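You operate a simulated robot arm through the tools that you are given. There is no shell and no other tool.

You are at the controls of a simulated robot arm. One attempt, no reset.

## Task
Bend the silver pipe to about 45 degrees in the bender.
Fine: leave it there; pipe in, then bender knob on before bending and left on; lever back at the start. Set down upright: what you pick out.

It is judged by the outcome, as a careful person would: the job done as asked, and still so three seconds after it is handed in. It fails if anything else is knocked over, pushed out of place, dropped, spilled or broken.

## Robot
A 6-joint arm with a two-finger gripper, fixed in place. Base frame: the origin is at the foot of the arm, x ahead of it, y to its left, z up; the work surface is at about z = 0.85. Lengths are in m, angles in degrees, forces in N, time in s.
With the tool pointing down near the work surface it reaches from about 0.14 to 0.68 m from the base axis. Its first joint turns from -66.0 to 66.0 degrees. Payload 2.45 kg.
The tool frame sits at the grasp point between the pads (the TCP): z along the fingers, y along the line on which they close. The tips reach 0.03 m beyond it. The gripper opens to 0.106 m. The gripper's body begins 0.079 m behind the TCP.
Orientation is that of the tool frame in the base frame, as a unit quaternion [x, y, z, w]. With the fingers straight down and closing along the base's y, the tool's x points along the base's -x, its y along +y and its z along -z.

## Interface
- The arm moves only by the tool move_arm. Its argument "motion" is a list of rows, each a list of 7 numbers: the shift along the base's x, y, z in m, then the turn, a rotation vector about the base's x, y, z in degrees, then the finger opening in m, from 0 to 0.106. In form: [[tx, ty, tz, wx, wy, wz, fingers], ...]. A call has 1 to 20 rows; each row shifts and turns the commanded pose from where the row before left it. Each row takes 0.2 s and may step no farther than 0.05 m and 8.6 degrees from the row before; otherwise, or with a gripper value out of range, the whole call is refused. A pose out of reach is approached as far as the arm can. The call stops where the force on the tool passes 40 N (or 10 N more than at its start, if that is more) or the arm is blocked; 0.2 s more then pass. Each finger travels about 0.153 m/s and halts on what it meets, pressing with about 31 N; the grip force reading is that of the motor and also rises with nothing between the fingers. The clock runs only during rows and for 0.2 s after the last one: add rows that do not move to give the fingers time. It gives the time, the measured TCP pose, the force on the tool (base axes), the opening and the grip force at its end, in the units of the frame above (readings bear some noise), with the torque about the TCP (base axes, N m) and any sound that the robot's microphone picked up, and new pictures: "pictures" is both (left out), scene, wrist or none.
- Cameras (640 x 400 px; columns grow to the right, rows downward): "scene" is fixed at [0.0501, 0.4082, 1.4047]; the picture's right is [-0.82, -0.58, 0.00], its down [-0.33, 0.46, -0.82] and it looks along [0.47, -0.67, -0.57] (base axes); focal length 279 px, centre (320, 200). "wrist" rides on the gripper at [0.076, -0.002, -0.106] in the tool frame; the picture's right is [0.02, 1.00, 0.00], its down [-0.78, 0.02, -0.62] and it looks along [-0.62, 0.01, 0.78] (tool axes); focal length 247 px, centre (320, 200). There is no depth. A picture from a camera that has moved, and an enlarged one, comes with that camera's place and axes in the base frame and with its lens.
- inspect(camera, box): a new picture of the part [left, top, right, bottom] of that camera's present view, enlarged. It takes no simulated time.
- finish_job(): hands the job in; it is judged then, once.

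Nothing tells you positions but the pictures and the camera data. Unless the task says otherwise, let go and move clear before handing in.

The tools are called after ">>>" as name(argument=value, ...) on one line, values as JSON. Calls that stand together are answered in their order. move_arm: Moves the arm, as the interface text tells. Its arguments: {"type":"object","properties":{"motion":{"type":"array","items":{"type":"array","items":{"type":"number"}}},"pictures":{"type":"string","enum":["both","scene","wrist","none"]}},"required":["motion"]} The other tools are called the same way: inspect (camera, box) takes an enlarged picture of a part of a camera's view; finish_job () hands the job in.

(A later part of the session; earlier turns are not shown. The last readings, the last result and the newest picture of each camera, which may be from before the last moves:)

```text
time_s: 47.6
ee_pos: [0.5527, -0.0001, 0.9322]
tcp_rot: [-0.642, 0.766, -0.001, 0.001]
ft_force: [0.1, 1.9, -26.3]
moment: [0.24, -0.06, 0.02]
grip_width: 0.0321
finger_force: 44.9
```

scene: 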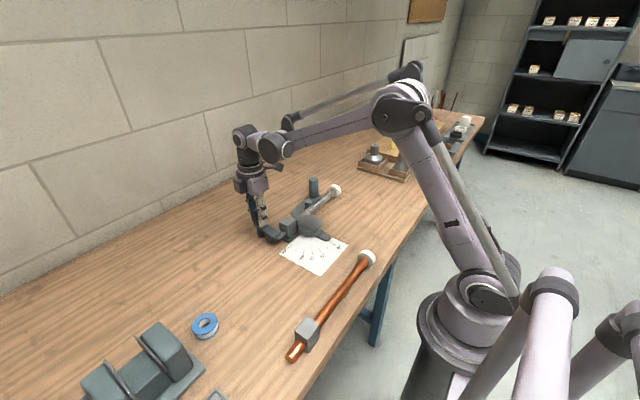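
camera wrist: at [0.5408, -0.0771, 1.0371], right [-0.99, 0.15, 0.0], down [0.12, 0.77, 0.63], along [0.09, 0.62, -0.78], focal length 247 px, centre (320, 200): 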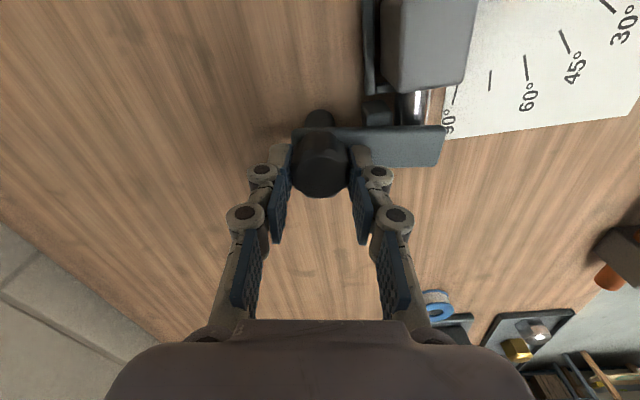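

>>> move_arm(motion=[[0, 0, -0.0006, 0, 0, 0, 0.0], [0, 0, 0, 0, 0, 0, 0.0], [0, 0, 0, 0, 0, 0, 0.0]], pictures="none")

```text
time_s: 48.4
ee_pos: [0.5525, -0.0011, 0.932]
tcp_rot: [-0.643, 0.766, -0.001, 0.001]
ft_force: [10.7, 2.7, -5.9]
moment: [-0.92, -0.11, 0.04]
grip_width: 0.032
finger_force: 44.8
```

>>> move_arm(motion=[[0, 0, 0, 0, 0, 4, 0.0], [0, 0, 0, 0, 0, 4, 0.0], [0, 0, 0, 0, 0, 2, 0.0], [0, 0, 0, 0, 0, 0, 0.0]], pictures="both")

>>> inspect(camera="scene", box=[220, 170, 320, 260])

>>> inspect(camera="wrist", box=[240, 20, 480, 220])

```text
time_s: 49.4
ee_pos: [0.5531, -0.0022, 0.932]
tcp_rot: [-0.707, 0.707, 0.0, 0.001]
ft_force: [11.4, -0.3, 3.3]
moment: [0.24, -0.22, -0.42]
grip_width: 0.0323
finger_force: 45.1
camera wrist: at [0.5529, -0.0781, 1.0376], right [-1.0, -0.02, 0.0], down [-0.02, 0.78, 0.62], along [-0.01, 0.62, -0.78], focal length 247 px, centre (320, 200)
```

scene: 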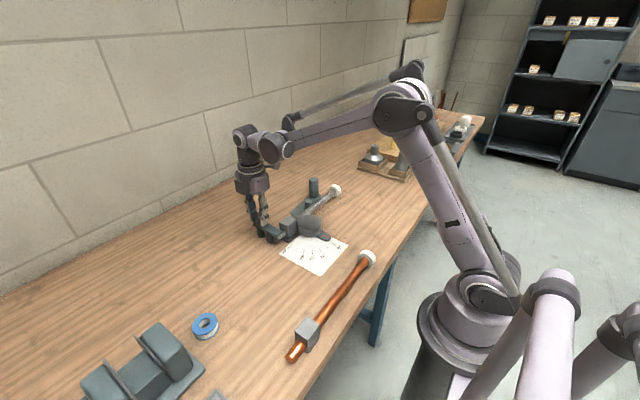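
wrist: 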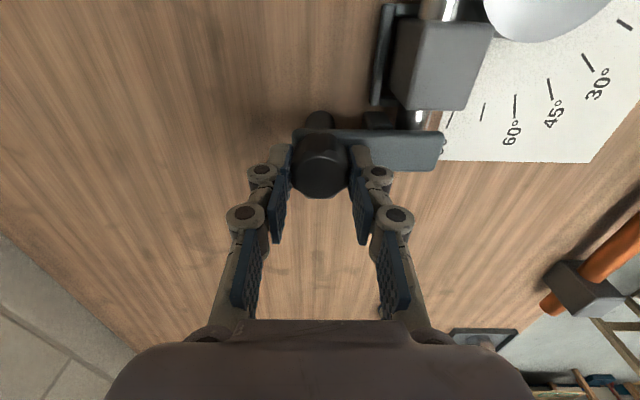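

```text
4.44 times, centred on (270, 215) of scene
camera zoom: at [0.0503, 0.4082, 1.4047], right [-0.82, -0.58, 0.0], down [-0.33, 0.46, -0.82], along [0.47, -0.67, -0.57], focal length 1239 px, centre (542, 133)
```

zoom: 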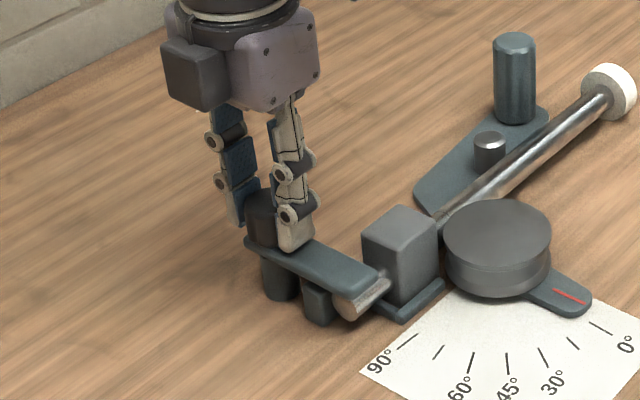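

```text
2.00 times, centred on (360, 120) of wrist
camera zoom: at [0.5529, -0.0781, 1.0376], right [-1.0, -0.02, 0.0], down [-0.02, 0.78, 0.62], along [-0.01, 0.62, -0.78], focal length 494 px, centre (240, 360)
```

zoom: 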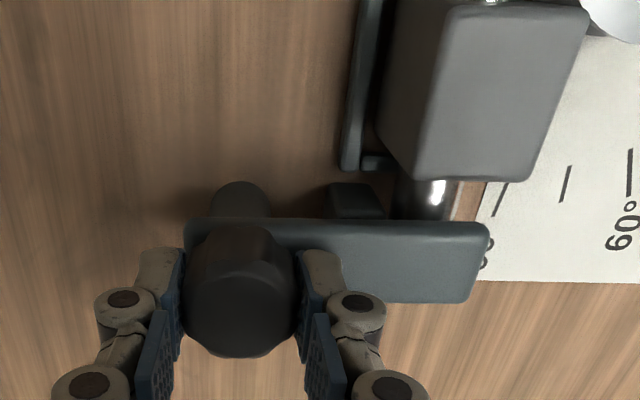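

The plate points straight across the stub at 90°, and the torque has risen to 0.4 N·m, which suggests the end stop. I'll nudge 2° more to confirm.

>>> move_arm(motion=[[0, 0, 0, 0, 0, 2, 0.0], [0, 0, 0, 0, 0, 0, 0.0]], pictures="none")

```text
time_s: 50.0
ee_pos: [0.5516, -0.0005, 0.9309]
tcp_rot: [0.719, -0.695, 0.001, 0.0]
ft_force: [9.2, -7.7, 4.8]
moment: [0.02, -0.26, -0.44]
grip_width: 0.0322
finger_force: 45.1
```

>>> inspect(camera="wrist", box=[240, 20, 480, 220])

>>> inspect(camera="scene", box=[220, 170, 320, 260])

```text
2.00 times, centred on (360, 120) of wrist
camera zoom: at [0.5556, -0.0779, 1.0378], right [-1.0, -0.06, 0.0], down [-0.04, 0.78, 0.62], along [-0.03, 0.62, -0.78], focal length 494 px, centre (240, 360)
```

zoom: 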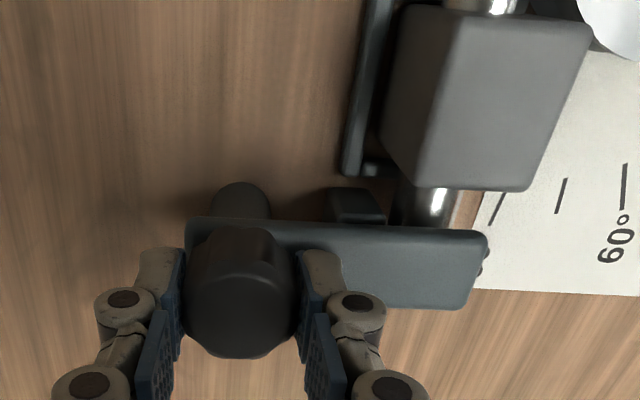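

```text
4.44 times, centred on (270, 215) of scene
camera zoom: at [0.0502, 0.408, 1.4047], right [-0.82, -0.58, 0.0], down [-0.33, 0.46, -0.82], along [0.47, -0.67, -0.57], focal length 1239 px, centre (542, 133)
```

zoom: 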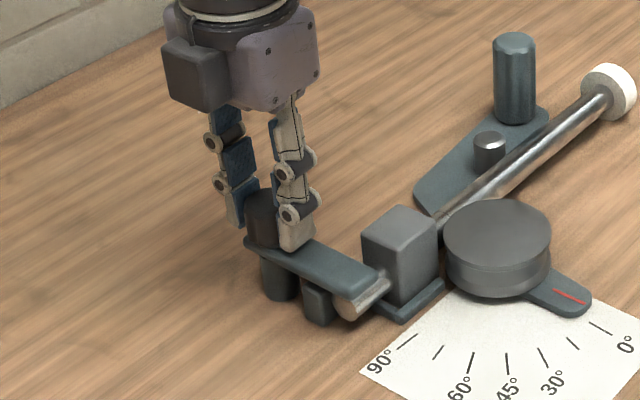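

The plate no longer follows, so the knob is fully on at its stop. I'll ease off 1.5°, open, and lift straight up.

>>> move_arm(motion=[[0, 0, 0, 0, 0, -1.5, 0.0], [0, 0, 0, 0, 0, 0, 0.036], [0, 0, 0, 0, 0, 0, 0.045], [0, 0, 0, 0, 0, 0, 0.052], [0, 0, 0.012, 0, 0, 0, 0.052], [0, 0, 0.025, 0, 0, 0, 0.052], [0, 0, 0.04, 0, 0, 0, 0.052], [0, 0, 0.03, 0, 0, 0, 0.06], [0, 0, 0, 0, 0, 0, 0.06]], pictures="both")

>>> inspect(camera="scene", box=[220, 150, 370, 270])

```text
time_s: 52.0
ee_pos: [0.5511, -0.0009, 1.0387]
tcp_rot: [0.71, -0.704, 0.0, 0.0]
ft_force: [-0.4, -0.2, 0.4]
moment: [-0.01, 0.01, 0.0]
grip_width: 0.0601
finger_force: 0.0
camera wrist: at [0.5541, -0.0771, 1.1453], right [-1.0, -0.03, 0.0], down [-0.02, 0.78, 0.62], along [-0.02, 0.62, -0.78], focal length 247 px, centre (320, 200)
```

scene: 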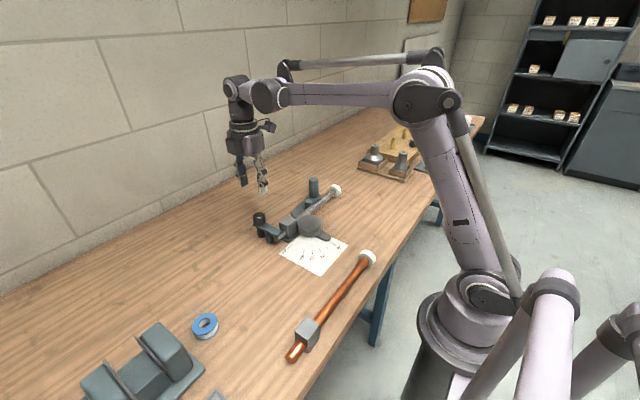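
wrist: 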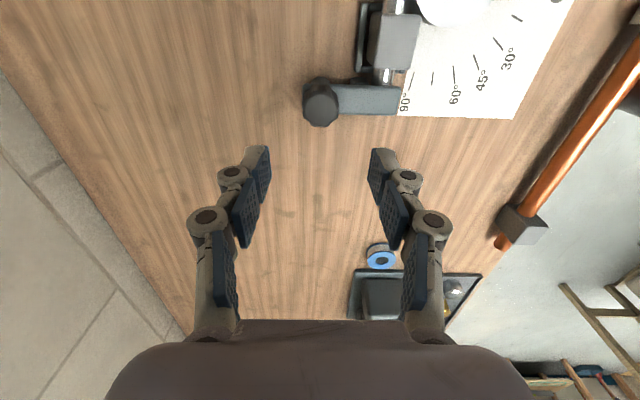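

```text
3.33 times, centred on (295, 210) of scene
camera zoom: at [0.0501, 0.4082, 1.4047], right [-0.82, -0.58, 0.0], down [-0.33, 0.46, -0.82], along [0.47, -0.67, -0.57], focal length 929 px, centre (403, 167)
```

zoom: 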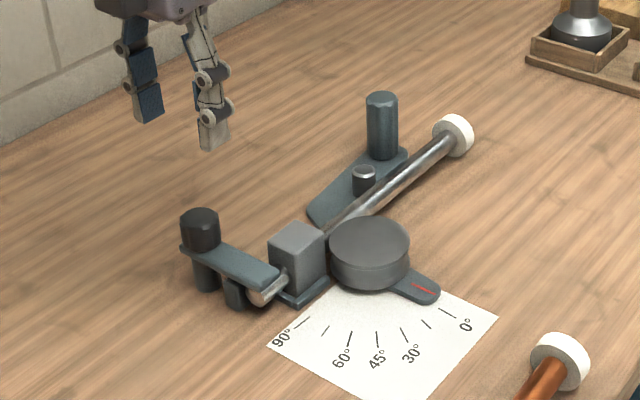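

The knob is on, with the plate clamped across the stub, and the pipe is in. Next is the lever: its handle post is near (0.54, -0.25), top around z=0.925. I'll move above it at a safe height.

>>> move_arm(motion=[[-0.002, -0.03, 0, 0, 0, -0.5, 0.06], [-0.002, -0.04, 0, 0, 0, 0, 0.06], [-0.002, -0.045, 0, 0, 0, 0, 0.06], [-0.002, -0.045, 0, 0, 0, 0, 0.06], [-0.002, -0.04, 0, 0, 0, 0, 0.06], [-0.001, -0.03, 0, 0, 0, 0, 0.06], [0, 0, 0, 0, 0, 0, 0.06]], pictures="both")

>>> inspect(camera="wrist", box=[220, 40, 440, 240])

```text
time_s: 53.6
ee_pos: [0.5385, -0.2313, 1.0414]
tcp_rot: [0.707, -0.707, 0.001, -0.001]
ft_force: [-0.7, -0.4, -1.2]
moment: [0.02, -0.01, -0.01]
grip_width: 0.0602
finger_force: 0.2
camera wrist: at [0.5401, -0.3077, 1.1474], right [-1.0, -0.02, 0.0], down [-0.02, 0.78, 0.62], along [-0.01, 0.62, -0.78], focal length 247 px, centre (320, 200)
```

scene: 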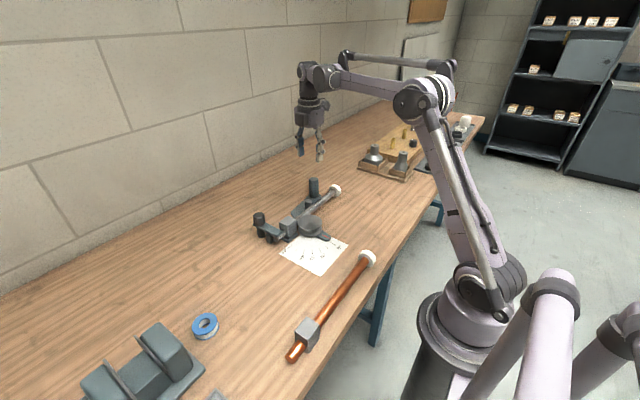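
wrist: 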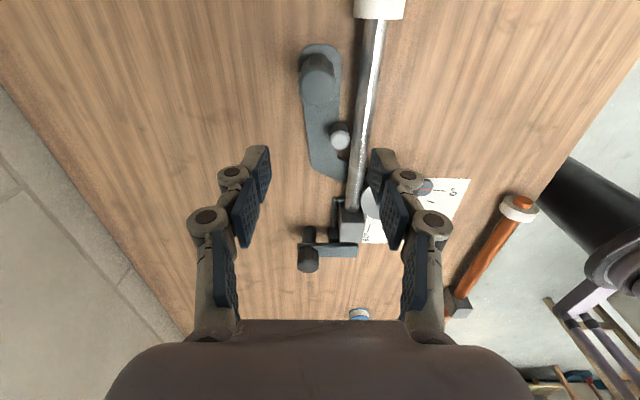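

```text
2.00 times, centred on (330, 140) of wrist
camera zoom: at [0.5401, -0.3077, 1.1474], right [-1.0, -0.02, 0.0], down [-0.02, 0.78, 0.62], along [-0.01, 0.62, -0.78], focal length 494 px, centre (300, 320)
```

zoom: 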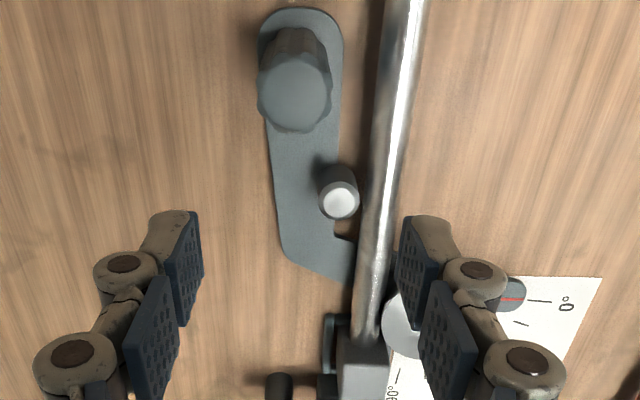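

The handle is at (0.541, -0.250), 32 mm across, and the lever's pointer is at 0°. I'll centre over it and lower partway.

>>> move_arm(motion=[[0.003, -0.0187, -0.02, 0, 0, 0, 0.06], [0, 0, -0.035, 0, 0, 0, 0.06], [0, 0, -0.03, 0, 0, 0, 0.06], [0, 0, 0, 0, 0, 0, 0.06]], pictures="both")

>>> inspect(camera="wrist", box=[220, 80, 460, 280])

```text
time_s: 54.6
ee_pos: [0.5418, -0.2491, 0.9546]
tcp_rot: [-0.707, 0.707, -0.001, 0.001]
ft_force: [-0.3, -0.1, 0.2]
moment: [0.0, 0.03, 0.01]
grip_width: 0.0601
finger_force: 0.0
camera wrist: at [0.543, -0.3254, 1.0608], right [-1.0, -0.02, 0.0], down [-0.02, 0.78, 0.62], along [-0.01, 0.62, -0.78], focal length 247 px, centre (320, 200)
```

scene: 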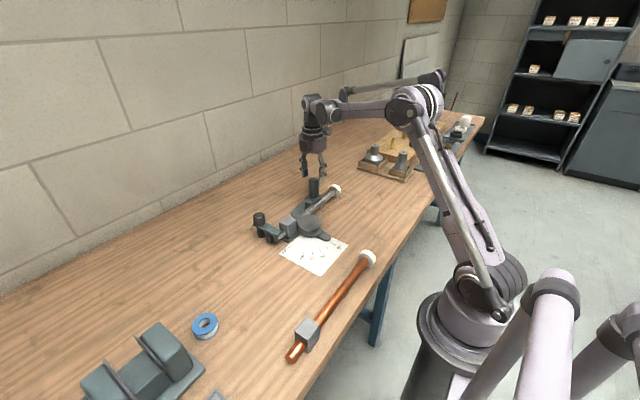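
wrist: 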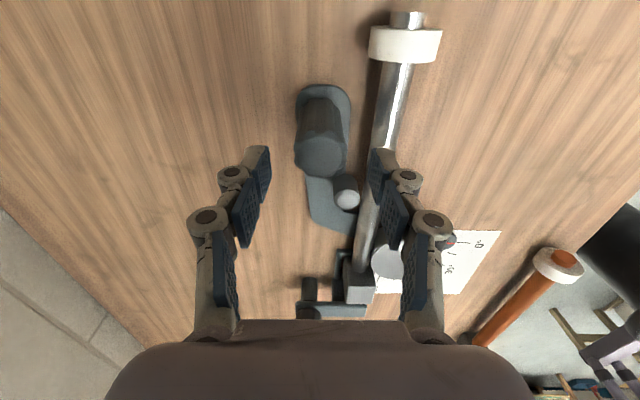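

```text
2.00 times, centred on (340, 180) of wrist
camera zoom: at [0.543, -0.3254, 1.0608], right [-1.0, -0.02, 0.0], down [-0.02, 0.78, 0.62], along [-0.01, 0.62, -0.78], focal length 494 px, centre (280, 240)
```

zoom: 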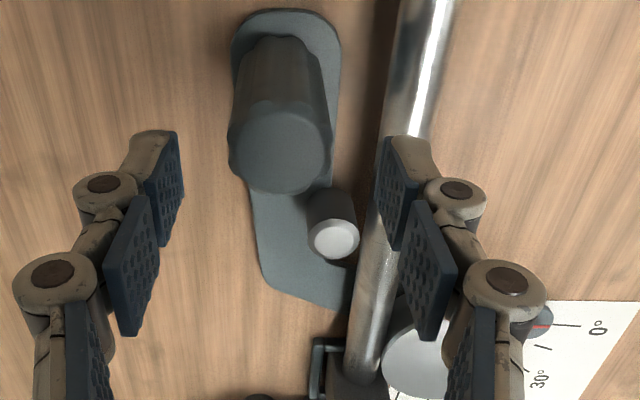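

>>> move_arm(motion=[[0, 0, -0.012, 0, 0, 0, 0.048], [0, 0, -0.014, 0, 0, 0, 0.048], [0, 0, -0.0125, 0, 0, 0, 0.048], [0, 0, 0, 0, 0, 0, 0.048]], pictures="wrist")

>>> inspect(camera="wrist", box=[220, 80, 460, 280])

>>> inspect(camera="scene", box=[250, 140, 390, 260])

```text
time_s: 55.6
ee_pos: [0.5416, -0.2474, 0.915]
tcp_rot: [-0.707, 0.707, -0.001, 0.001]
ft_force: [0.4, 0.4, 0.4]
moment: [-0.04, 0.01, 0.02]
grip_width: 0.0478
finger_force: 0.0
camera wrist: at [0.5429, -0.3242, 1.0213], right [-1.0, -0.02, 0.0], down [-0.02, 0.78, 0.62], along [-0.01, 0.62, -0.78], focal length 247 px, centre (320, 200)
```

wrist: 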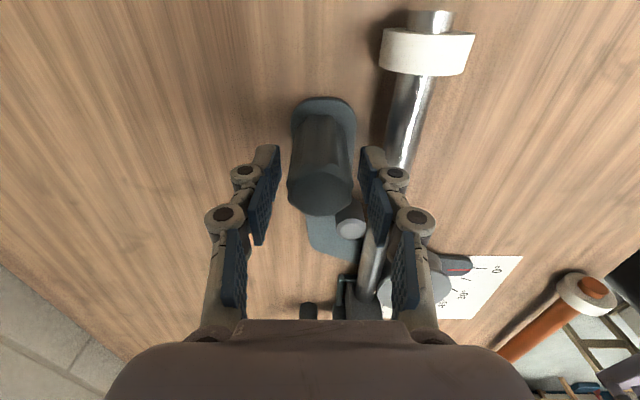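

```text
2.00 times, centred on (340, 180) of wrist
camera zoom: at [0.5429, -0.3242, 1.0213], right [-1.0, -0.02, 0.0], down [-0.02, 0.78, 0.62], along [-0.01, 0.62, -0.78], focal length 494 px, centre (280, 240)
```

zoom: 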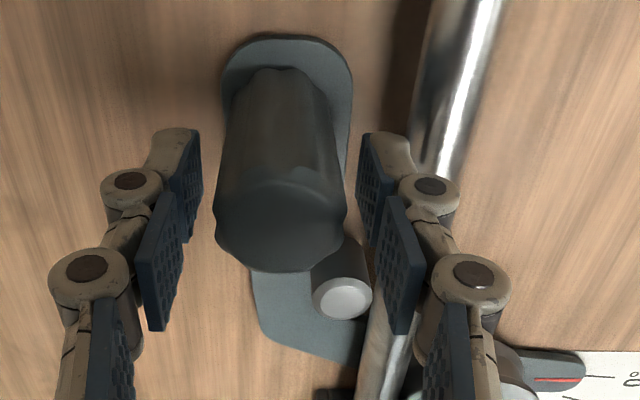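

```text
3.33 times, centred on (320, 200) of scene
camera zoom: at [0.0501, 0.4082, 1.4047], right [-0.82, -0.58, 0.0], down [-0.33, 0.46, -0.82], along [0.47, -0.67, -0.57], focal length 929 px, centre (320, 200)
```

zoom: 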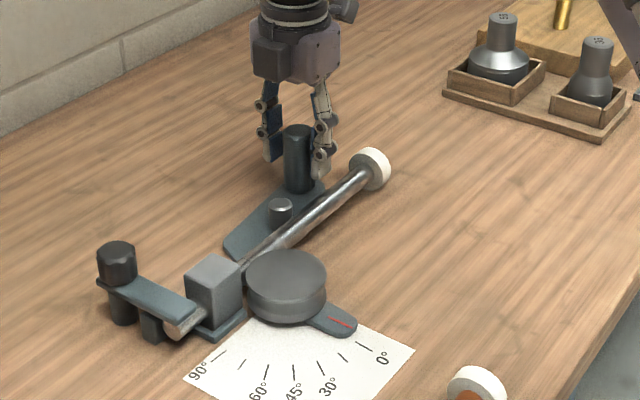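

The handle is centred between the fingers. I'll close to feel its width, then keep a loose cage so the lever can follow its own arc.

>>> move_arm(motion=[[0, 0, 0, 0, 0, 0, 0.038], [0, 0, 0, 0, 0, 0, 0.034], [0, 0, 0, 0, 0, 0, 0.028], [0, 0, 0, 0, 0, 0, 0.028]], pictures="none")

```text
time_s: 56.6
ee_pos: [0.5418, -0.2467, 0.9162]
tcp_rot: [0.707, -0.707, 0.001, -0.001]
ft_force: [0.1, -1.9, -0.2]
moment: [-0.04, 0.0, -0.03]
grip_width: 0.0318
finger_force: 44.8
```

The handle measures 31.8 mm. I'll hold a loose cage at 36 mm and sweep the first 10° clockwise around the former's centre, checking force and pointer.

>>> move_arm(motion=[[0, 0, 0, 0, 0, 0, 0.036], [0, 0, 0, 0, 0, 0, 0.036], [-0.0067, -0.0039, 0, 0, 0, -2.5, 0.036], [-0.0067, -0.0039, 0, 0, 0, -2.5, 0.036], [-0.007, -0.0033, 0, 0, 0, -2.5, 0.036], [-0.007, -0.0033, 0, 0, 0, -2.5, 0.036], [0, 0, 0, 0, 0, 0, 0.036]], pictures="both")

>>> inspect(camera="scene", box=[250, 140, 390, 270])

```text
time_s: 58.2
ee_pos: [0.5169, -0.2632, 0.9166]
tcp_rot: [-0.643, 0.766, 0.0, 0.002]
ft_force: [5.3, 1.2, -0.4]
moment: [0.04, -0.14, 0.05]
grip_width: 0.039
finger_force: 2.6
camera wrist: at [0.5037, -0.3386, 1.0216], right [-0.99, 0.15, 0.0], down [0.12, 0.77, 0.62], along [0.1, 0.61, -0.78], focal length 247 px, centre (320, 200)
```

scene: 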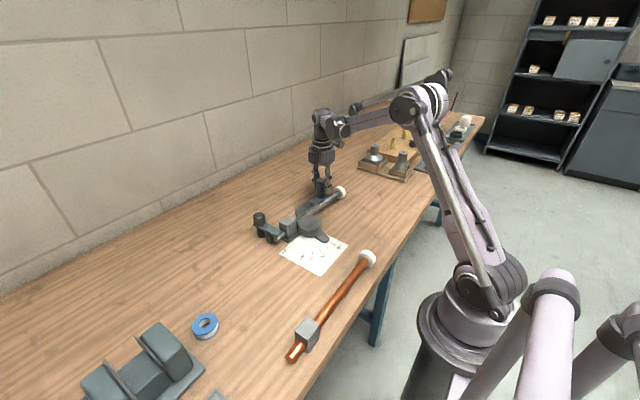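
wrist: 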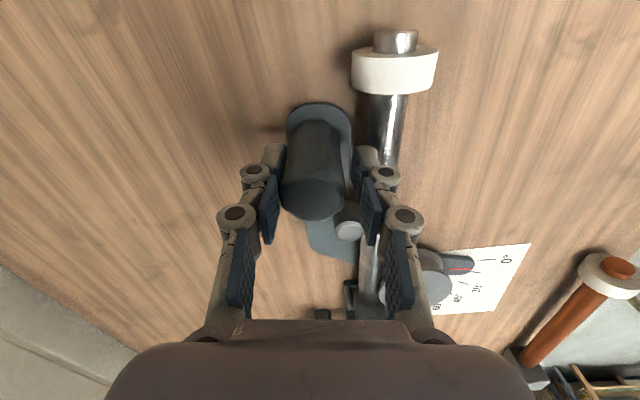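

```text
3.08 times, centred on (320, 205) of scene
camera zoom: at [0.0502, 0.4083, 1.4046], right [-0.82, -0.58, 0.0], down [-0.33, 0.46, -0.82], along [0.47, -0.67, -0.57], focal length 858 px, centre (320, 185)
```

zoom: 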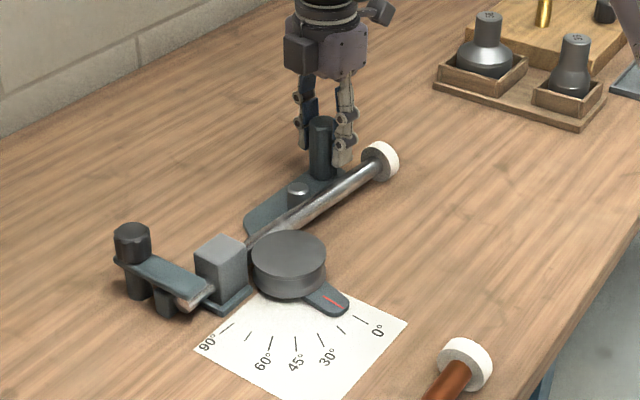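

The lever is moving and the roller has just met the pipe; the push is only 5 N, but the loose finger is giving a little. I'll close firmly on the handle and continue the arc.

>>> move_arm(motion=[[0, 0, 0, 0, 0, 0, 0.03], [0, 0, 0, 0, 0, 0, 0.02], [-0.0073, -0.0027, 0, 0, 0, -2.5, 0.02], [-0.0073, -0.0027, 0, 0, 0, -2.5, 0.02], [0, 0, 0, 0, 0, 0, 0.02]], pictures="none")

```text
time_s: 59.4
ee_pos: [0.5009, -0.27, 0.9153]
tcp_rot: [-0.609, 0.793, -0.003, 0.001]
ft_force: [13.4, -14.4, 24.6]
moment: [-0.32, -0.27, -0.26]
grip_width: 0.0318
finger_force: 45.2
```

>>> inspect(camera="wrist", box=[220, 80, 460, 280])

>>> inspect(camera="scene", box=[250, 160, 370, 270])

```text
2.00 times, centred on (340, 180) of wrist
camera zoom: at [0.4817, -0.3442, 1.0217], right [-0.97, 0.24, -0.01], down [0.18, 0.76, 0.62], along [0.15, 0.6, -0.78], focal length 494 px, centre (280, 240)
```

zoom: 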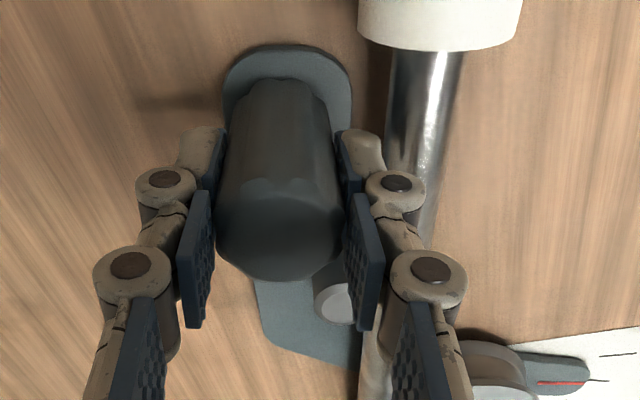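

```text
3.64 times, centred on (310, 215) of scene
camera zoom: at [0.05, 0.4081, 1.4047], right [-0.82, -0.58, 0.0], down [-0.33, 0.46, -0.82], along [0.47, -0.67, -0.57], focal length 1014 px, centre (356, 146)
```

zoom: 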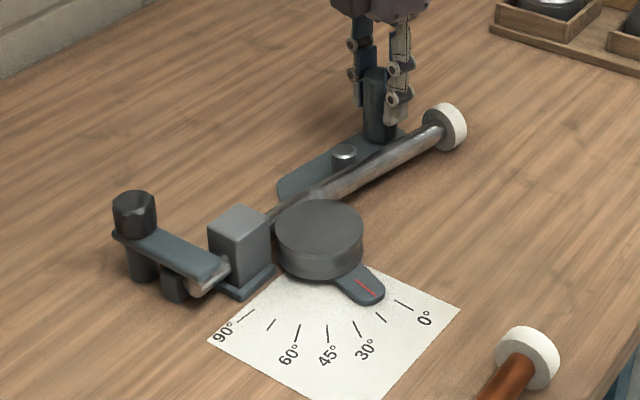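

The pipe is visibly bending and the pointer is near 13–15°. A radial load has built up from my arc centre being slightly off, so I'll loosen and re-close to relax it, then continue.

>>> move_arm(motion=[[0, 0, 0, 0, 0, 0, 0.036], [0, 0, 0, 0, 0, 0, 0.036], [0, 0, 0, 0, 0, 0, 0.03], [0, 0, 0, 0, 0, 0, 0.02], [0, 0, 0, 0, 0, 0, 0.02]], pictures="none")

```text
time_s: 60.6
ee_pos: [0.5015, -0.2704, 0.9147]
tcp_rot: [-0.608, 0.794, -0.001, 0.001]
ft_force: [9.5, -5.5, -1.9]
moment: [-0.41, -0.25, -0.09]
grip_width: 0.0317
finger_force: 44.3
```

>>> move_arm(motion=[[-0.0074, -0.0024, 0, 0, 0, -2.5, 0.02], [-0.0074, -0.0024, 0, 0, 0, -2.5, 0.02], [-0.0076, -0.0016, 0, 0, 0, -2.5, 0.02], [-0.0076, -0.0015, 0, 0, 0, -2.5, 0.02], [0, 0, 0, 0, 0, 0, 0.02]], pictures="wrist")

>>> inspect(camera="scene", box=[250, 160, 370, 270])

```text
time_s: 61.8
ee_pos: [0.4694, -0.2769, 0.9152]
tcp_rot: [-0.537, 0.843, 0.001, 0.001]
ft_force: [6.6, 3.1, -30.9]
moment: [0.17, -0.21, -0.15]
grip_width: 0.0318
finger_force: 44.5
camera wrist: at [0.4387, -0.347, 1.0207], right [-0.91, 0.4, 0.0], down [0.32, 0.71, 0.62], along [0.25, 0.57, -0.78], focal length 247 px, centre (320, 200)
```

wrist: 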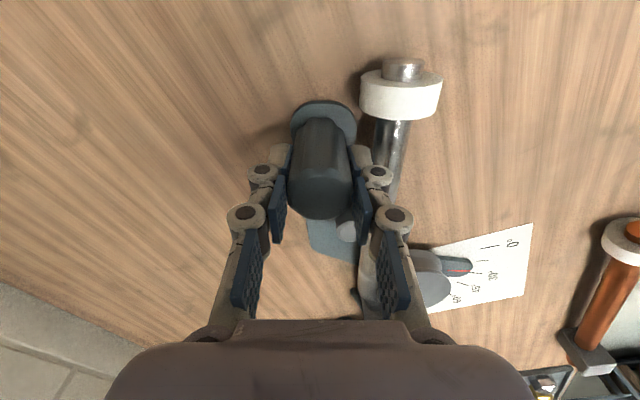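

```text
3.64 times, centred on (310, 215) of scene
camera zoom: at [0.0507, 0.4081, 1.4047], right [-0.82, -0.58, 0.0], down [-0.33, 0.46, -0.82], along [0.47, -0.67, -0.57], focal length 1014 px, centre (356, 146)
```

zoom: 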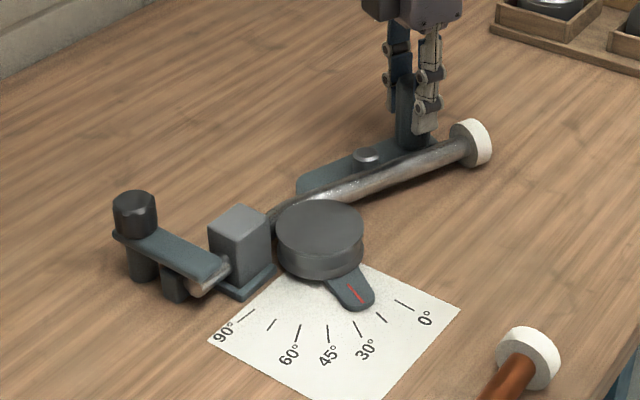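

The pointer is near 25° and the bend is following. I'll relax the grip again to shed the vertical load, then continue another 10°.

>>> move_arm(motion=[[0, 0, 0, 0, 0, 0, 0.036], [0, 0, 0, 0, 0, 0, 0.036], [0, 0, 0, 0, 0, 0, 0.03], [0, 0, 0, 0, 0, 0, 0.02], [-0.0077, -0.0007, 0, 0, 0, -2.5, 0.02], [-0.0077, -0.0007, 0, 0, 0, -2.5, 0.02], [0, 0, 0, 0, 0, 0, 0.02]], pictures="none")

>>> move_arm(motion=[[0, 0, 0, 0, 0, 0, 0.036], [0, 0, 0, 0, 0, 0, 0.036], [0, 0, 0, 0, 0, 0, 0.03], [0, 0, 0, 0, 0, 0, 0.02], [-0.0077, -0.0001, 0, 0, 0, -2.5, 0.02], [-0.0077, -0.0001, 0, 0, 0, -2.5, 0.02], [0, 0, 0, 0, 0, 0, 0.02]], pictures="wrist")

>>> inspect(camera="scene", box=[250, 160, 370, 270])

>>> inspect(camera="wrist", box=[380, 200, 560, 340])

```text
time_s: 63.4
ee_pos: [0.456, -0.2797, 0.9161]
tcp_rot: [-0.499, 0.866, -0.004, 0.001]
ft_force: [7.2, -22.1, 32.0]
moment: [-0.58, -0.28, 0.01]
grip_width: 0.032
finger_force: 44.4
```

```text
time_s: 65.0
ee_pos: [0.4396, -0.2787, 0.9152]
tcp_rot: [-0.461, 0.887, 0.001, 0.001]
ft_force: [7.4, 6.4, 10.0]
moment: [-0.46, 0.22, -0.08]
grip_width: 0.0317
finger_force: 45.2
camera wrist: at [0.3964, -0.3425, 1.0201], right [-0.83, 0.56, 0.0], down [0.43, 0.65, 0.62], along [0.35, 0.52, -0.78], focal length 247 px, centre (320, 200)
```

wrist: 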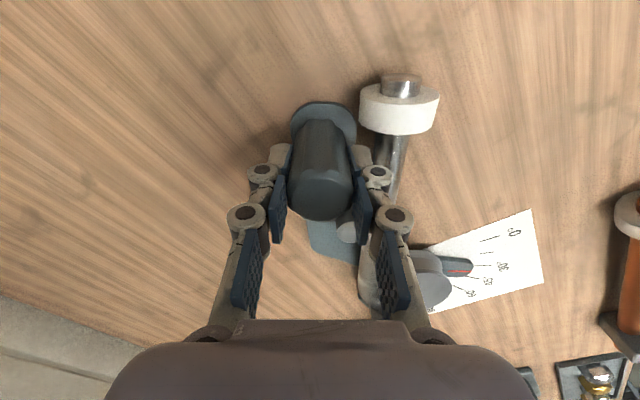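

```text
3.64 times, centred on (310, 215) of scene
camera zoom: at [0.0501, 0.4085, 1.4046], right [-0.82, -0.58, 0.0], down [-0.33, 0.46, -0.83], along [0.47, -0.67, -0.56], focal length 1014 px, centre (356, 146)
```

zoom: 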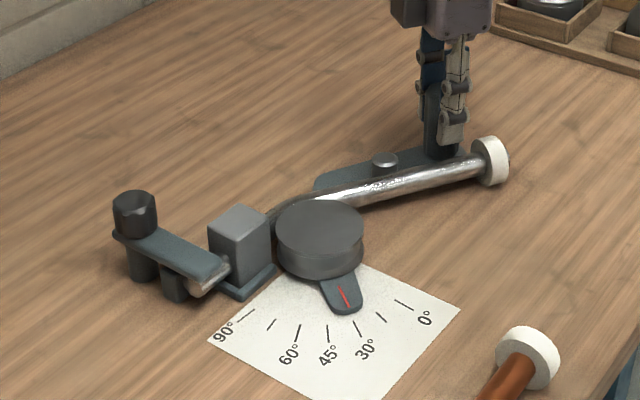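

```text
2.86 times, centred on (470, 270) of wrist
camera zoom: at [0.3964, -0.3425, 1.0201], right [-0.83, 0.56, 0.0], down [0.43, 0.65, 0.62], along [0.35, 0.52, -0.78], focal length 706 px, centre (-109, 0)
```

zoom: 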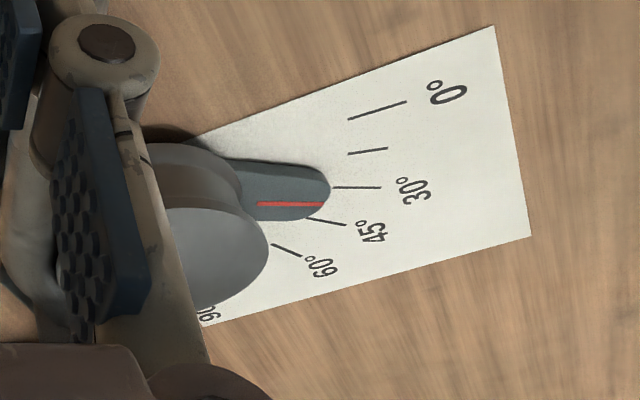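

The pointer reads about 35°. I'll relax and go on in two 5° stages to 45°, checking the dial.

>>> move_arm(motion=[[0, 0, 0, 0, 0, 0, 0.036], [0, 0, 0, 0, 0, 0, 0.036], [0, 0, 0, 0, 0, 0, 0.03], [0, 0, 0, 0, 0, 0, 0.02], [-0.0077, 0.0005, 0, 0, 0, -2.5, 0.02], [-0.0077, 0.0006, 0, 0, 0, -2.5, 0.02], [0, 0, 0, 0, 0, 0, 0.02]], pictures="wrist")

>>> inspect(camera="scene", box=[280, 200, 350, 260])

>>> inspect(camera="wrist", box=[380, 200, 560, 340])

```text
time_s: 66.6
ee_pos: [0.4253, -0.2808, 0.9139]
tcp_rot: [-0.422, 0.907, -0.003, 0.001]
ft_force: [2.6, -21.0, -21.9]
moment: [-0.29, -0.23, 0.13]
grip_width: 0.0314
finger_force: 45.0
camera wrist: at [0.3756, -0.3396, 1.0201], right [-0.78, 0.63, 0.0], down [0.49, 0.61, 0.62], along [0.39, 0.48, -0.79], focal length 247 px, centre (320, 200)
```

wrist: 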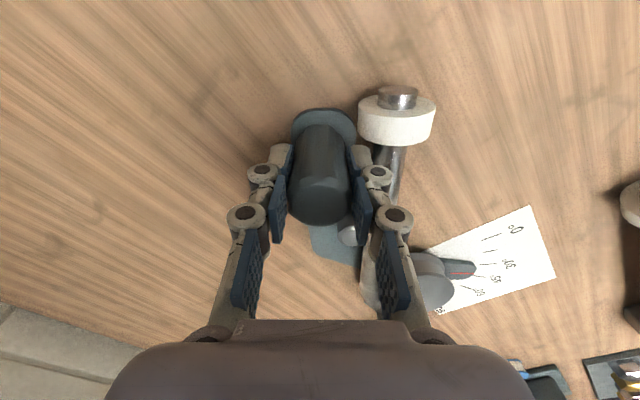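

```text
6.67 times, centred on (315, 230) of scene
camera zoom: at [0.0505, 0.4075, 1.4049], right [-0.82, -0.58, 0.0], down [-0.33, 0.46, -0.82], along [0.47, -0.67, -0.57], focal length 1858 px, centre (353, 0)
```

zoom: 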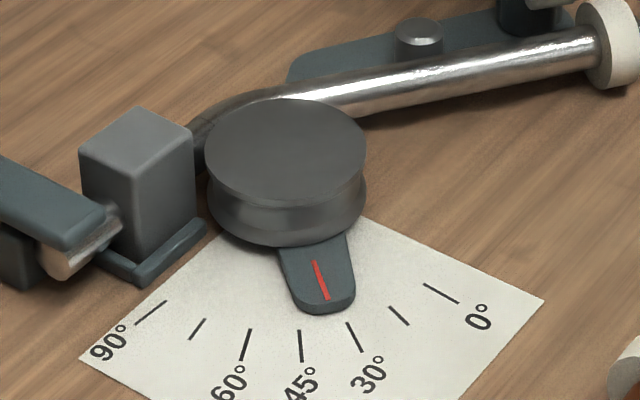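

```text
2.86 times, centred on (470, 270) of wrist
camera zoom: at [0.3756, -0.3396, 1.0201], right [-0.78, 0.63, 0.0], down [0.49, 0.61, 0.62], along [0.39, 0.48, -0.79], focal length 706 px, centre (-109, 0)
```

zoom: 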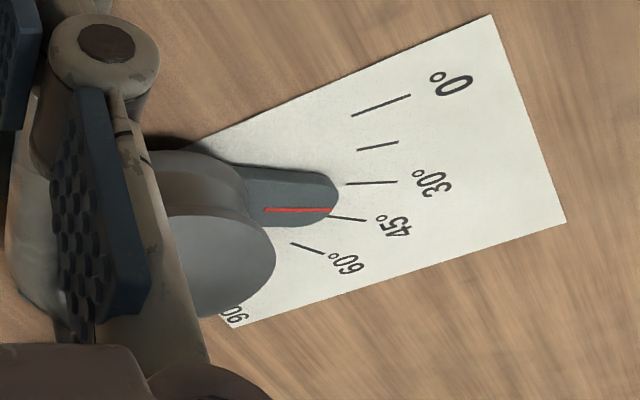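

The dial parallax and the lead before roller contact mean the lever angle is ahead of the pipe's bend. I'll look closely at the tail to measure the actual bend.

>>> inspect(camera="scene", box=[300, 185, 360, 235])

>>> inspect(camera="scene", box=[250, 160, 390, 260])

```text
8.00 times, centred on (330, 210) of scene
camera zoom: at [0.0505, 0.4075, 1.4049], right [-0.82, -0.58, 0.0], down [-0.33, 0.46, -0.82], along [0.47, -0.67, -0.57], focal length 2230 px, centre (240, 120)
```

zoom: 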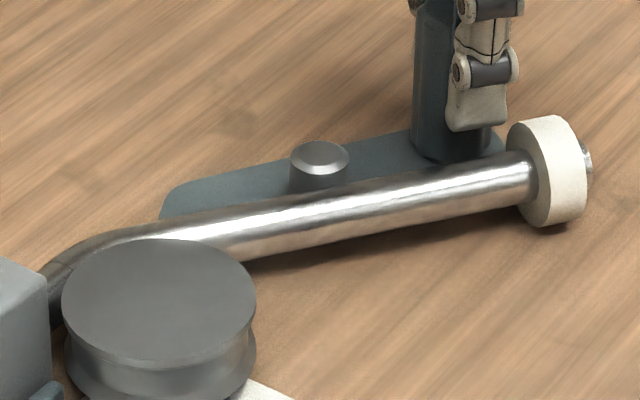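

```text
4.00 times, centred on (320, 210) of scene
camera zoom: at [0.0505, 0.4075, 1.4049], right [-0.82, -0.58, 0.0], down [-0.33, 0.46, -0.82], along [0.47, -0.67, -0.57], focal length 1115 px, centre (320, 160)
```

zoom: 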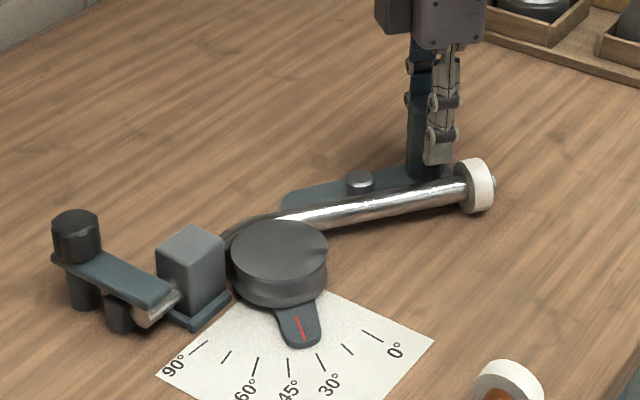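

The tail measures about 37° with the lever near 40°, matching a lag of roughly 2.6° from the roller geometry. I'll relax the grip and take the lever about 8° further in two stages.

>>> move_arm(motion=[[0, 0, 0, 0, 0, 0, 0.036], [0, 0, 0, 0, 0, 0, 0.036], [0, 0, 0, 0, 0, 0, 0.03], [0, 0, 0, 0, 0, 0, 0.02], [-0.0062, 0.0005, 0, 0, 0, -2, 0.02], [-0.0062, 0.0008, 0, 0, 0, -2, 0.02], [0, 0, 0, 0, 0, 0, 0.02]], pictures="none")

>>> move_arm(motion=[[0, 0, 0, 0, 0, 0, 0.036], [0, 0, 0, 0, 0, 0, 0.036], [0, 0, 0, 0, 0, 0, 0.03], [0, 0, 0, 0, 0, 0, 0.02], [-0.0061, 0.0012, 0, 0, 0, -2, 0.02], [-0.006, 0.0015, 0, 0, 0, -2, 0.02], [0, 0, 0, 0, 0, 0, 0.02]], pictures="wrist")

>>> inspect(camera="scene", box=[300, 185, 360, 235])

>>> inspect(camera="scene", box=[280, 200, 350, 260])

>>> inspect(camera="wrist", box=[380, 200, 560, 340])

```text
time_s: 68.2
ee_pos: [0.4114, -0.2769, 0.9155]
tcp_rot: [-0.39, 0.921, -0.001, 0.001]
ft_force: [5.1, -13.2, 24.1]
moment: [0.02, -0.47, -0.24]
grip_width: 0.0317
finger_force: 44.8
```

```text
time_s: 69.8
ee_pos: [0.4007, -0.2748, 0.9146]
tcp_rot: [-0.357, 0.934, -0.002, 0.003]
ft_force: [12.6, -11.3, -24.0]
moment: [-0.74, 0.12, -0.64]
grip_width: 0.0316
finger_force: 44.6
camera wrist: at [0.3442, -0.326, 1.0202], right [-0.68, 0.73, -0.01], down [0.57, 0.54, 0.62], along [0.46, 0.42, -0.78], focal length 247 px, centre (320, 200)
```

wrist: 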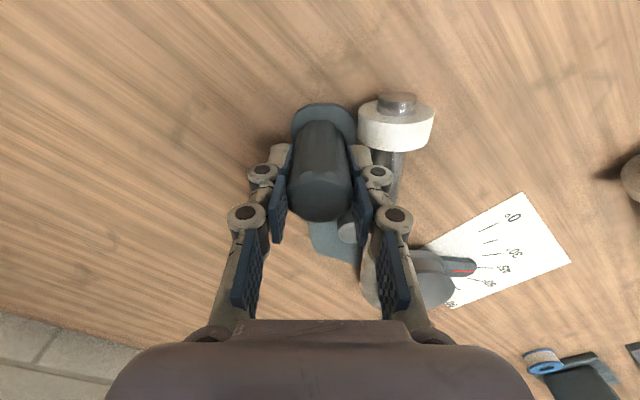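

```text
8.00 times, centred on (330, 210) of scene
camera zoom: at [0.0507, 0.4078, 1.4048], right [-0.82, -0.58, 0.0], down [-0.33, 0.46, -0.82], along [0.47, -0.67, -0.57], focal length 2230 px, centre (240, 120)
```

zoom: 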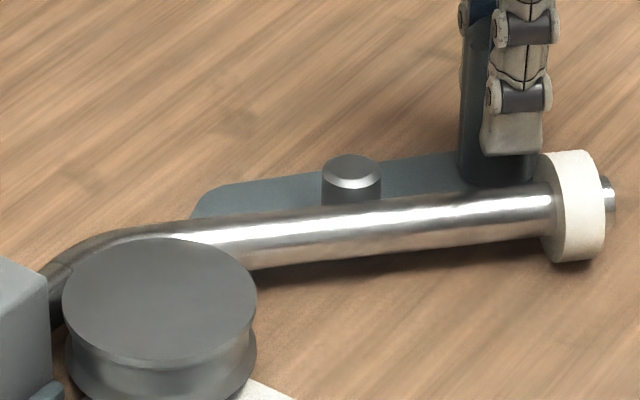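

```text
6.67 times, centred on (315, 230) of scene
camera zoom: at [0.0507, 0.4078, 1.4048], right [-0.82, -0.58, 0.0], down [-0.33, 0.46, -0.82], along [0.47, -0.67, -0.57], focal length 1858 px, centre (353, 0)
```

zoom: 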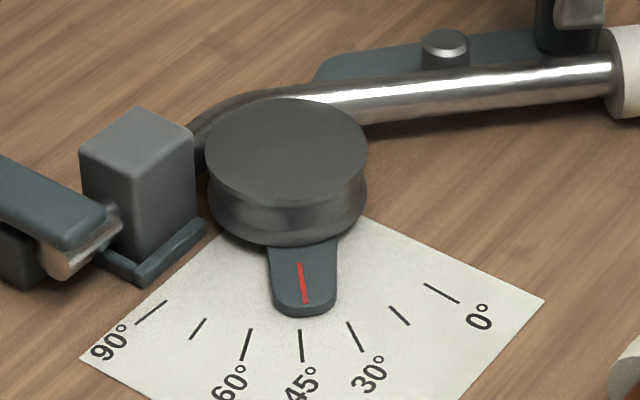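

```text
2.86 times, centred on (470, 270) of wrist
camera zoom: at [0.3442, -0.326, 1.0202], right [-0.68, 0.73, -0.01], down [0.57, 0.54, 0.62], along [0.46, 0.42, -0.78], focal length 706 px, centre (-109, 0)
```

zoom: 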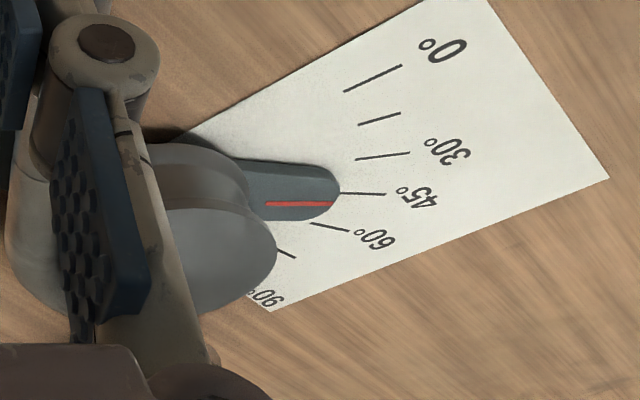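

The tail now measures about 44–45° and the dial points at 45°. I'll relax the grip to a loose cage and bring the lever back the first 8° to see whether the pipe springs back.

>>> move_arm(motion=[[0, 0, 0, 0, 0, 0, 0.036], [0, 0, 0, 0, 0, 0, 0.036], [0.006, -0.0015, 0, 0, 0, 2, 0.036], [0.0061, -0.0012, 0, 0, 0, 2, 0.036], [0.0062, -0.0008, 0, 0, 0, 2, 0.036], [0.0062, -0.0005, 0, 0, 0, 2, 0.036], [0, 0, 0, 0, 0, 0, 0.036]], pictures="wrist")

>>> inspect(camera="scene", box=[300, 185, 360, 235])

>>> inspect(camera="scene", box=[280, 200, 350, 260])

```text
time_s: 71.4
ee_pos: [0.4258, -0.2776, 0.9149]
tcp_rot: [-0.422, 0.906, -0.001, 0.0]
ft_force: [0.1, -0.1, 0.0]
moment: [0.0, 0.01, 0.01]
grip_width: 0.0362
finger_force: 0.3
camera wrist: at [0.3775, -0.3363, 1.02], right [-0.78, 0.63, 0.0], down [0.49, 0.61, 0.62], along [0.39, 0.48, -0.78], focal length 247 px, centre (320, 200)
```

wrist: 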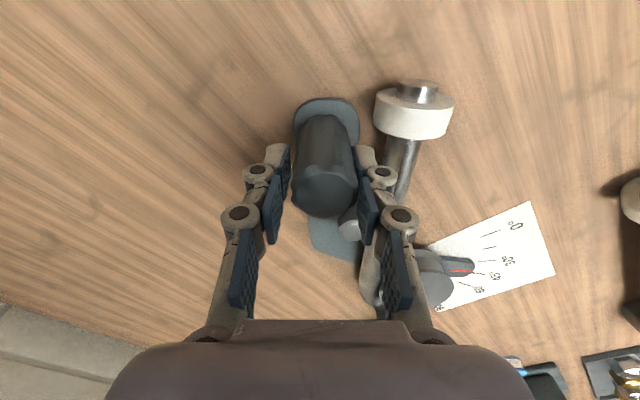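

```text
8.00 times, centred on (330, 210) of scene
camera zoom: at [0.0501, 0.4082, 1.4047], right [-0.82, -0.58, 0.0], down [-0.33, 0.46, -0.82], along [0.47, -0.67, -0.57], focal length 2230 px, centre (240, 120)
```

zoom: 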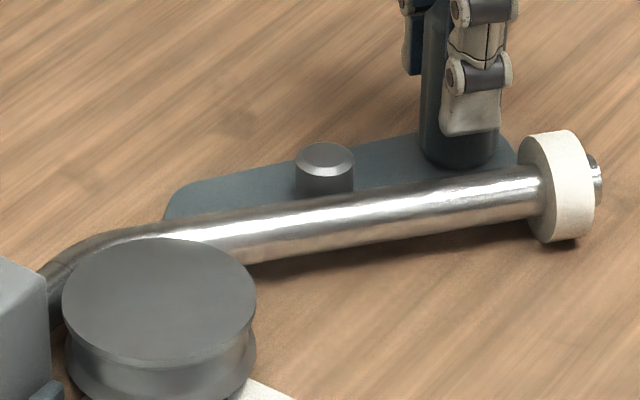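

```text
6.67 times, centred on (315, 230) of scene
camera zoom: at [0.0501, 0.4082, 1.4047], right [-0.82, -0.58, 0.0], down [-0.33, 0.46, -0.82], along [0.47, -0.67, -0.57], focal length 1858 px, centre (353, 0)
```

zoom: 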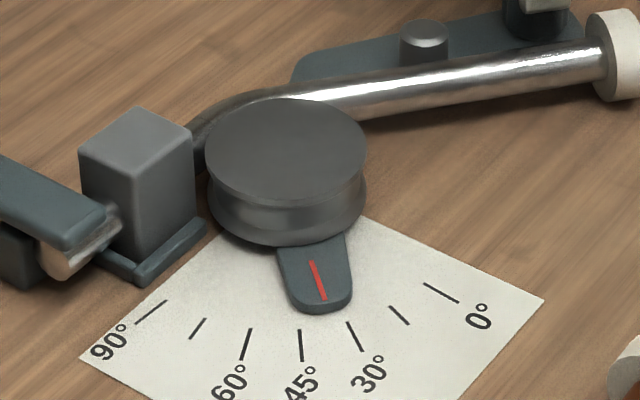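

The pipe is springing back a few degrees with the lever, now about 39–40°. I'll back the lever off further to see where the pipe settles.

>>> move_arm(motion=[[0.0077, -0.0006, 0, 0, 0, 2.5, 0.036], [0.0077, -0.0005, 0, 0, 0, 2.5, 0.036], [0.0077, 0.0001, 0, 0, 0, 2.5, 0.036], [0.0077, 0.0001, 0, 0, 0, 2.5, 0.036], [0, 0, 0, 0, 0, 0, 0.036]], pictures="wrist")

>>> inspect(camera="scene", box=[300, 185, 360, 235])

>>> inspect(camera="scene", box=[280, 200, 350, 260])

```text
time_s: 72.6
ee_pos: [0.4578, -0.2768, 0.9139]
tcp_rot: [-0.5, 0.866, 0.0, 0.001]
ft_force: [-0.4, -0.2, 0.1]
moment: [0.01, -0.02, 0.01]
grip_width: 0.0361
finger_force: 0.4
camera wrist: at [0.4192, -0.3444, 1.0207], right [-0.88, 0.48, 0.0], down [0.38, 0.69, 0.62], along [0.3, 0.54, -0.78], focal length 247 px, centre (320, 200)
```

wrist: 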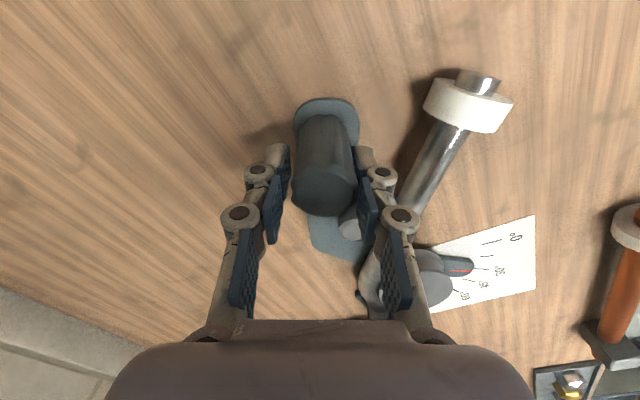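

```text
8.00 times, centred on (330, 210) of scene
camera zoom: at [0.0501, 0.4082, 1.4047], right [-0.82, -0.58, 0.0], down [-0.33, 0.46, -0.82], along [0.47, -0.67, -0.57], focal length 2230 px, centre (240, 120)
```

zoom: 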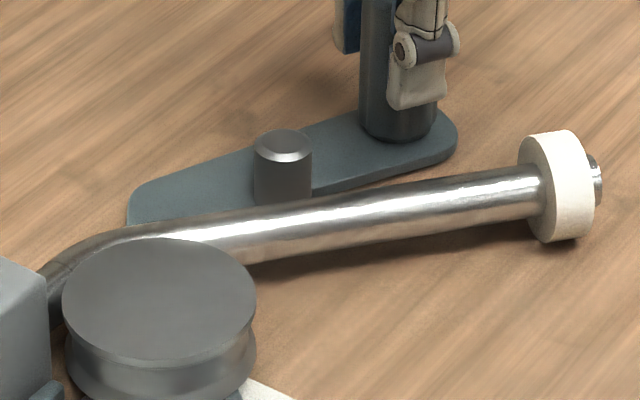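

```text
6.67 times, centred on (315, 230) of scene
camera zoom: at [0.0501, 0.4082, 1.4047], right [-0.82, -0.58, 0.0], down [-0.33, 0.46, -0.82], along [0.47, -0.67, -0.57], focal length 1858 px, centre (353, 0)
```

zoom: 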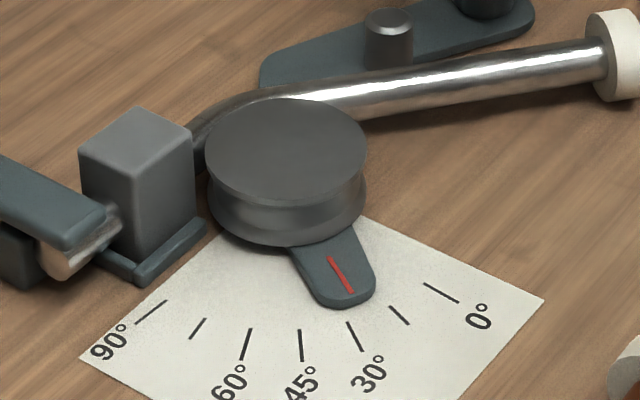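

The pipe has settled and no longer follows the lever, so there is about 5° of springback. I'll measure the free angle more carefully from the wrist view.

>>> inspect(camera="wrist", box=[370, 50, 530, 220])

```text
2.35 times, centred on (450, 135) of wrist
camera zoom: at [0.4192, -0.3444, 1.0207], right [-0.88, 0.48, 0.0], down [0.38, 0.69, 0.62], along [0.3, 0.54, -0.78], focal length 581 px, centre (14, 353)
```

zoom: 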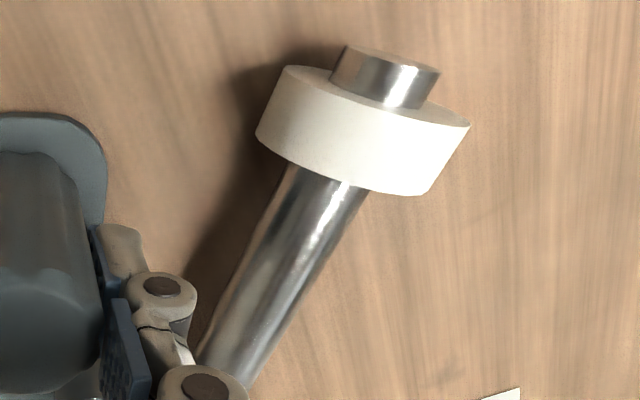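

The free angle is about 39.4° after a lever angle of 48°, so I need to over-bend to about 54° on the lever. I'll bring it back up to the 40° point, grip firmly, and proceed in small stages.

>>> move_arm(motion=[[-0.0077, -0.0001, 0, 0, 0, -2.5, 0.036], [-0.0077, -0.0001, 0, 0, 0, -2.5, 0.036], [-0.0077, 0.0005, 0, 0, 0, -2.5, 0.036], [-0.0077, 0.0006, 0, 0, 0, -2.5, 0.036], [0, 0, 0, 0, 0, 0, 0.03], [0, 0, 0, 0, 0, 0, 0.02], [-0.0062, 0.0005, 0, 0, 0, -2, 0.02], [-0.0062, 0.0008, 0, 0, 0, -2, 0.02], [0, 0, 0, 0, 0, 0, 0.02]], pictures="none")

>>> move_arm(motion=[[0, 0, 0, 0, 0, 0, 0.036], [0, 0, 0, 0, 0, 0, 0.036], [0, 0, 0, 0, 0, 0, 0.03], [0, 0, 0, 0, 0, 0, 0.02], [-0.0061, 0.0012, 0, 0, 0, -2, 0.02], [-0.006, 0.0015, 0, 0, 0, -2, 0.02], [0, 0, 0, 0, 0, 0, 0.02]], pictures="none")

```text
time_s: 74.6
ee_pos: [0.4116, -0.2762, 0.9142]
tcp_rot: [-0.391, 0.921, 0.001, 0.003]
ft_force: [2.3, 6.6, -36.7]
moment: [0.1, -0.05, 0.08]
grip_width: 0.0318
finger_force: 44.8
```

```text
time_s: 76.2
ee_pos: [0.4018, -0.2746, 0.9163]
tcp_rot: [-0.357, 0.934, -0.002, 0.002]
ft_force: [13.7, -10.6, 27.2]
moment: [-0.59, 0.05, -0.65]
grip_width: 0.0317
finger_force: 45.4
```

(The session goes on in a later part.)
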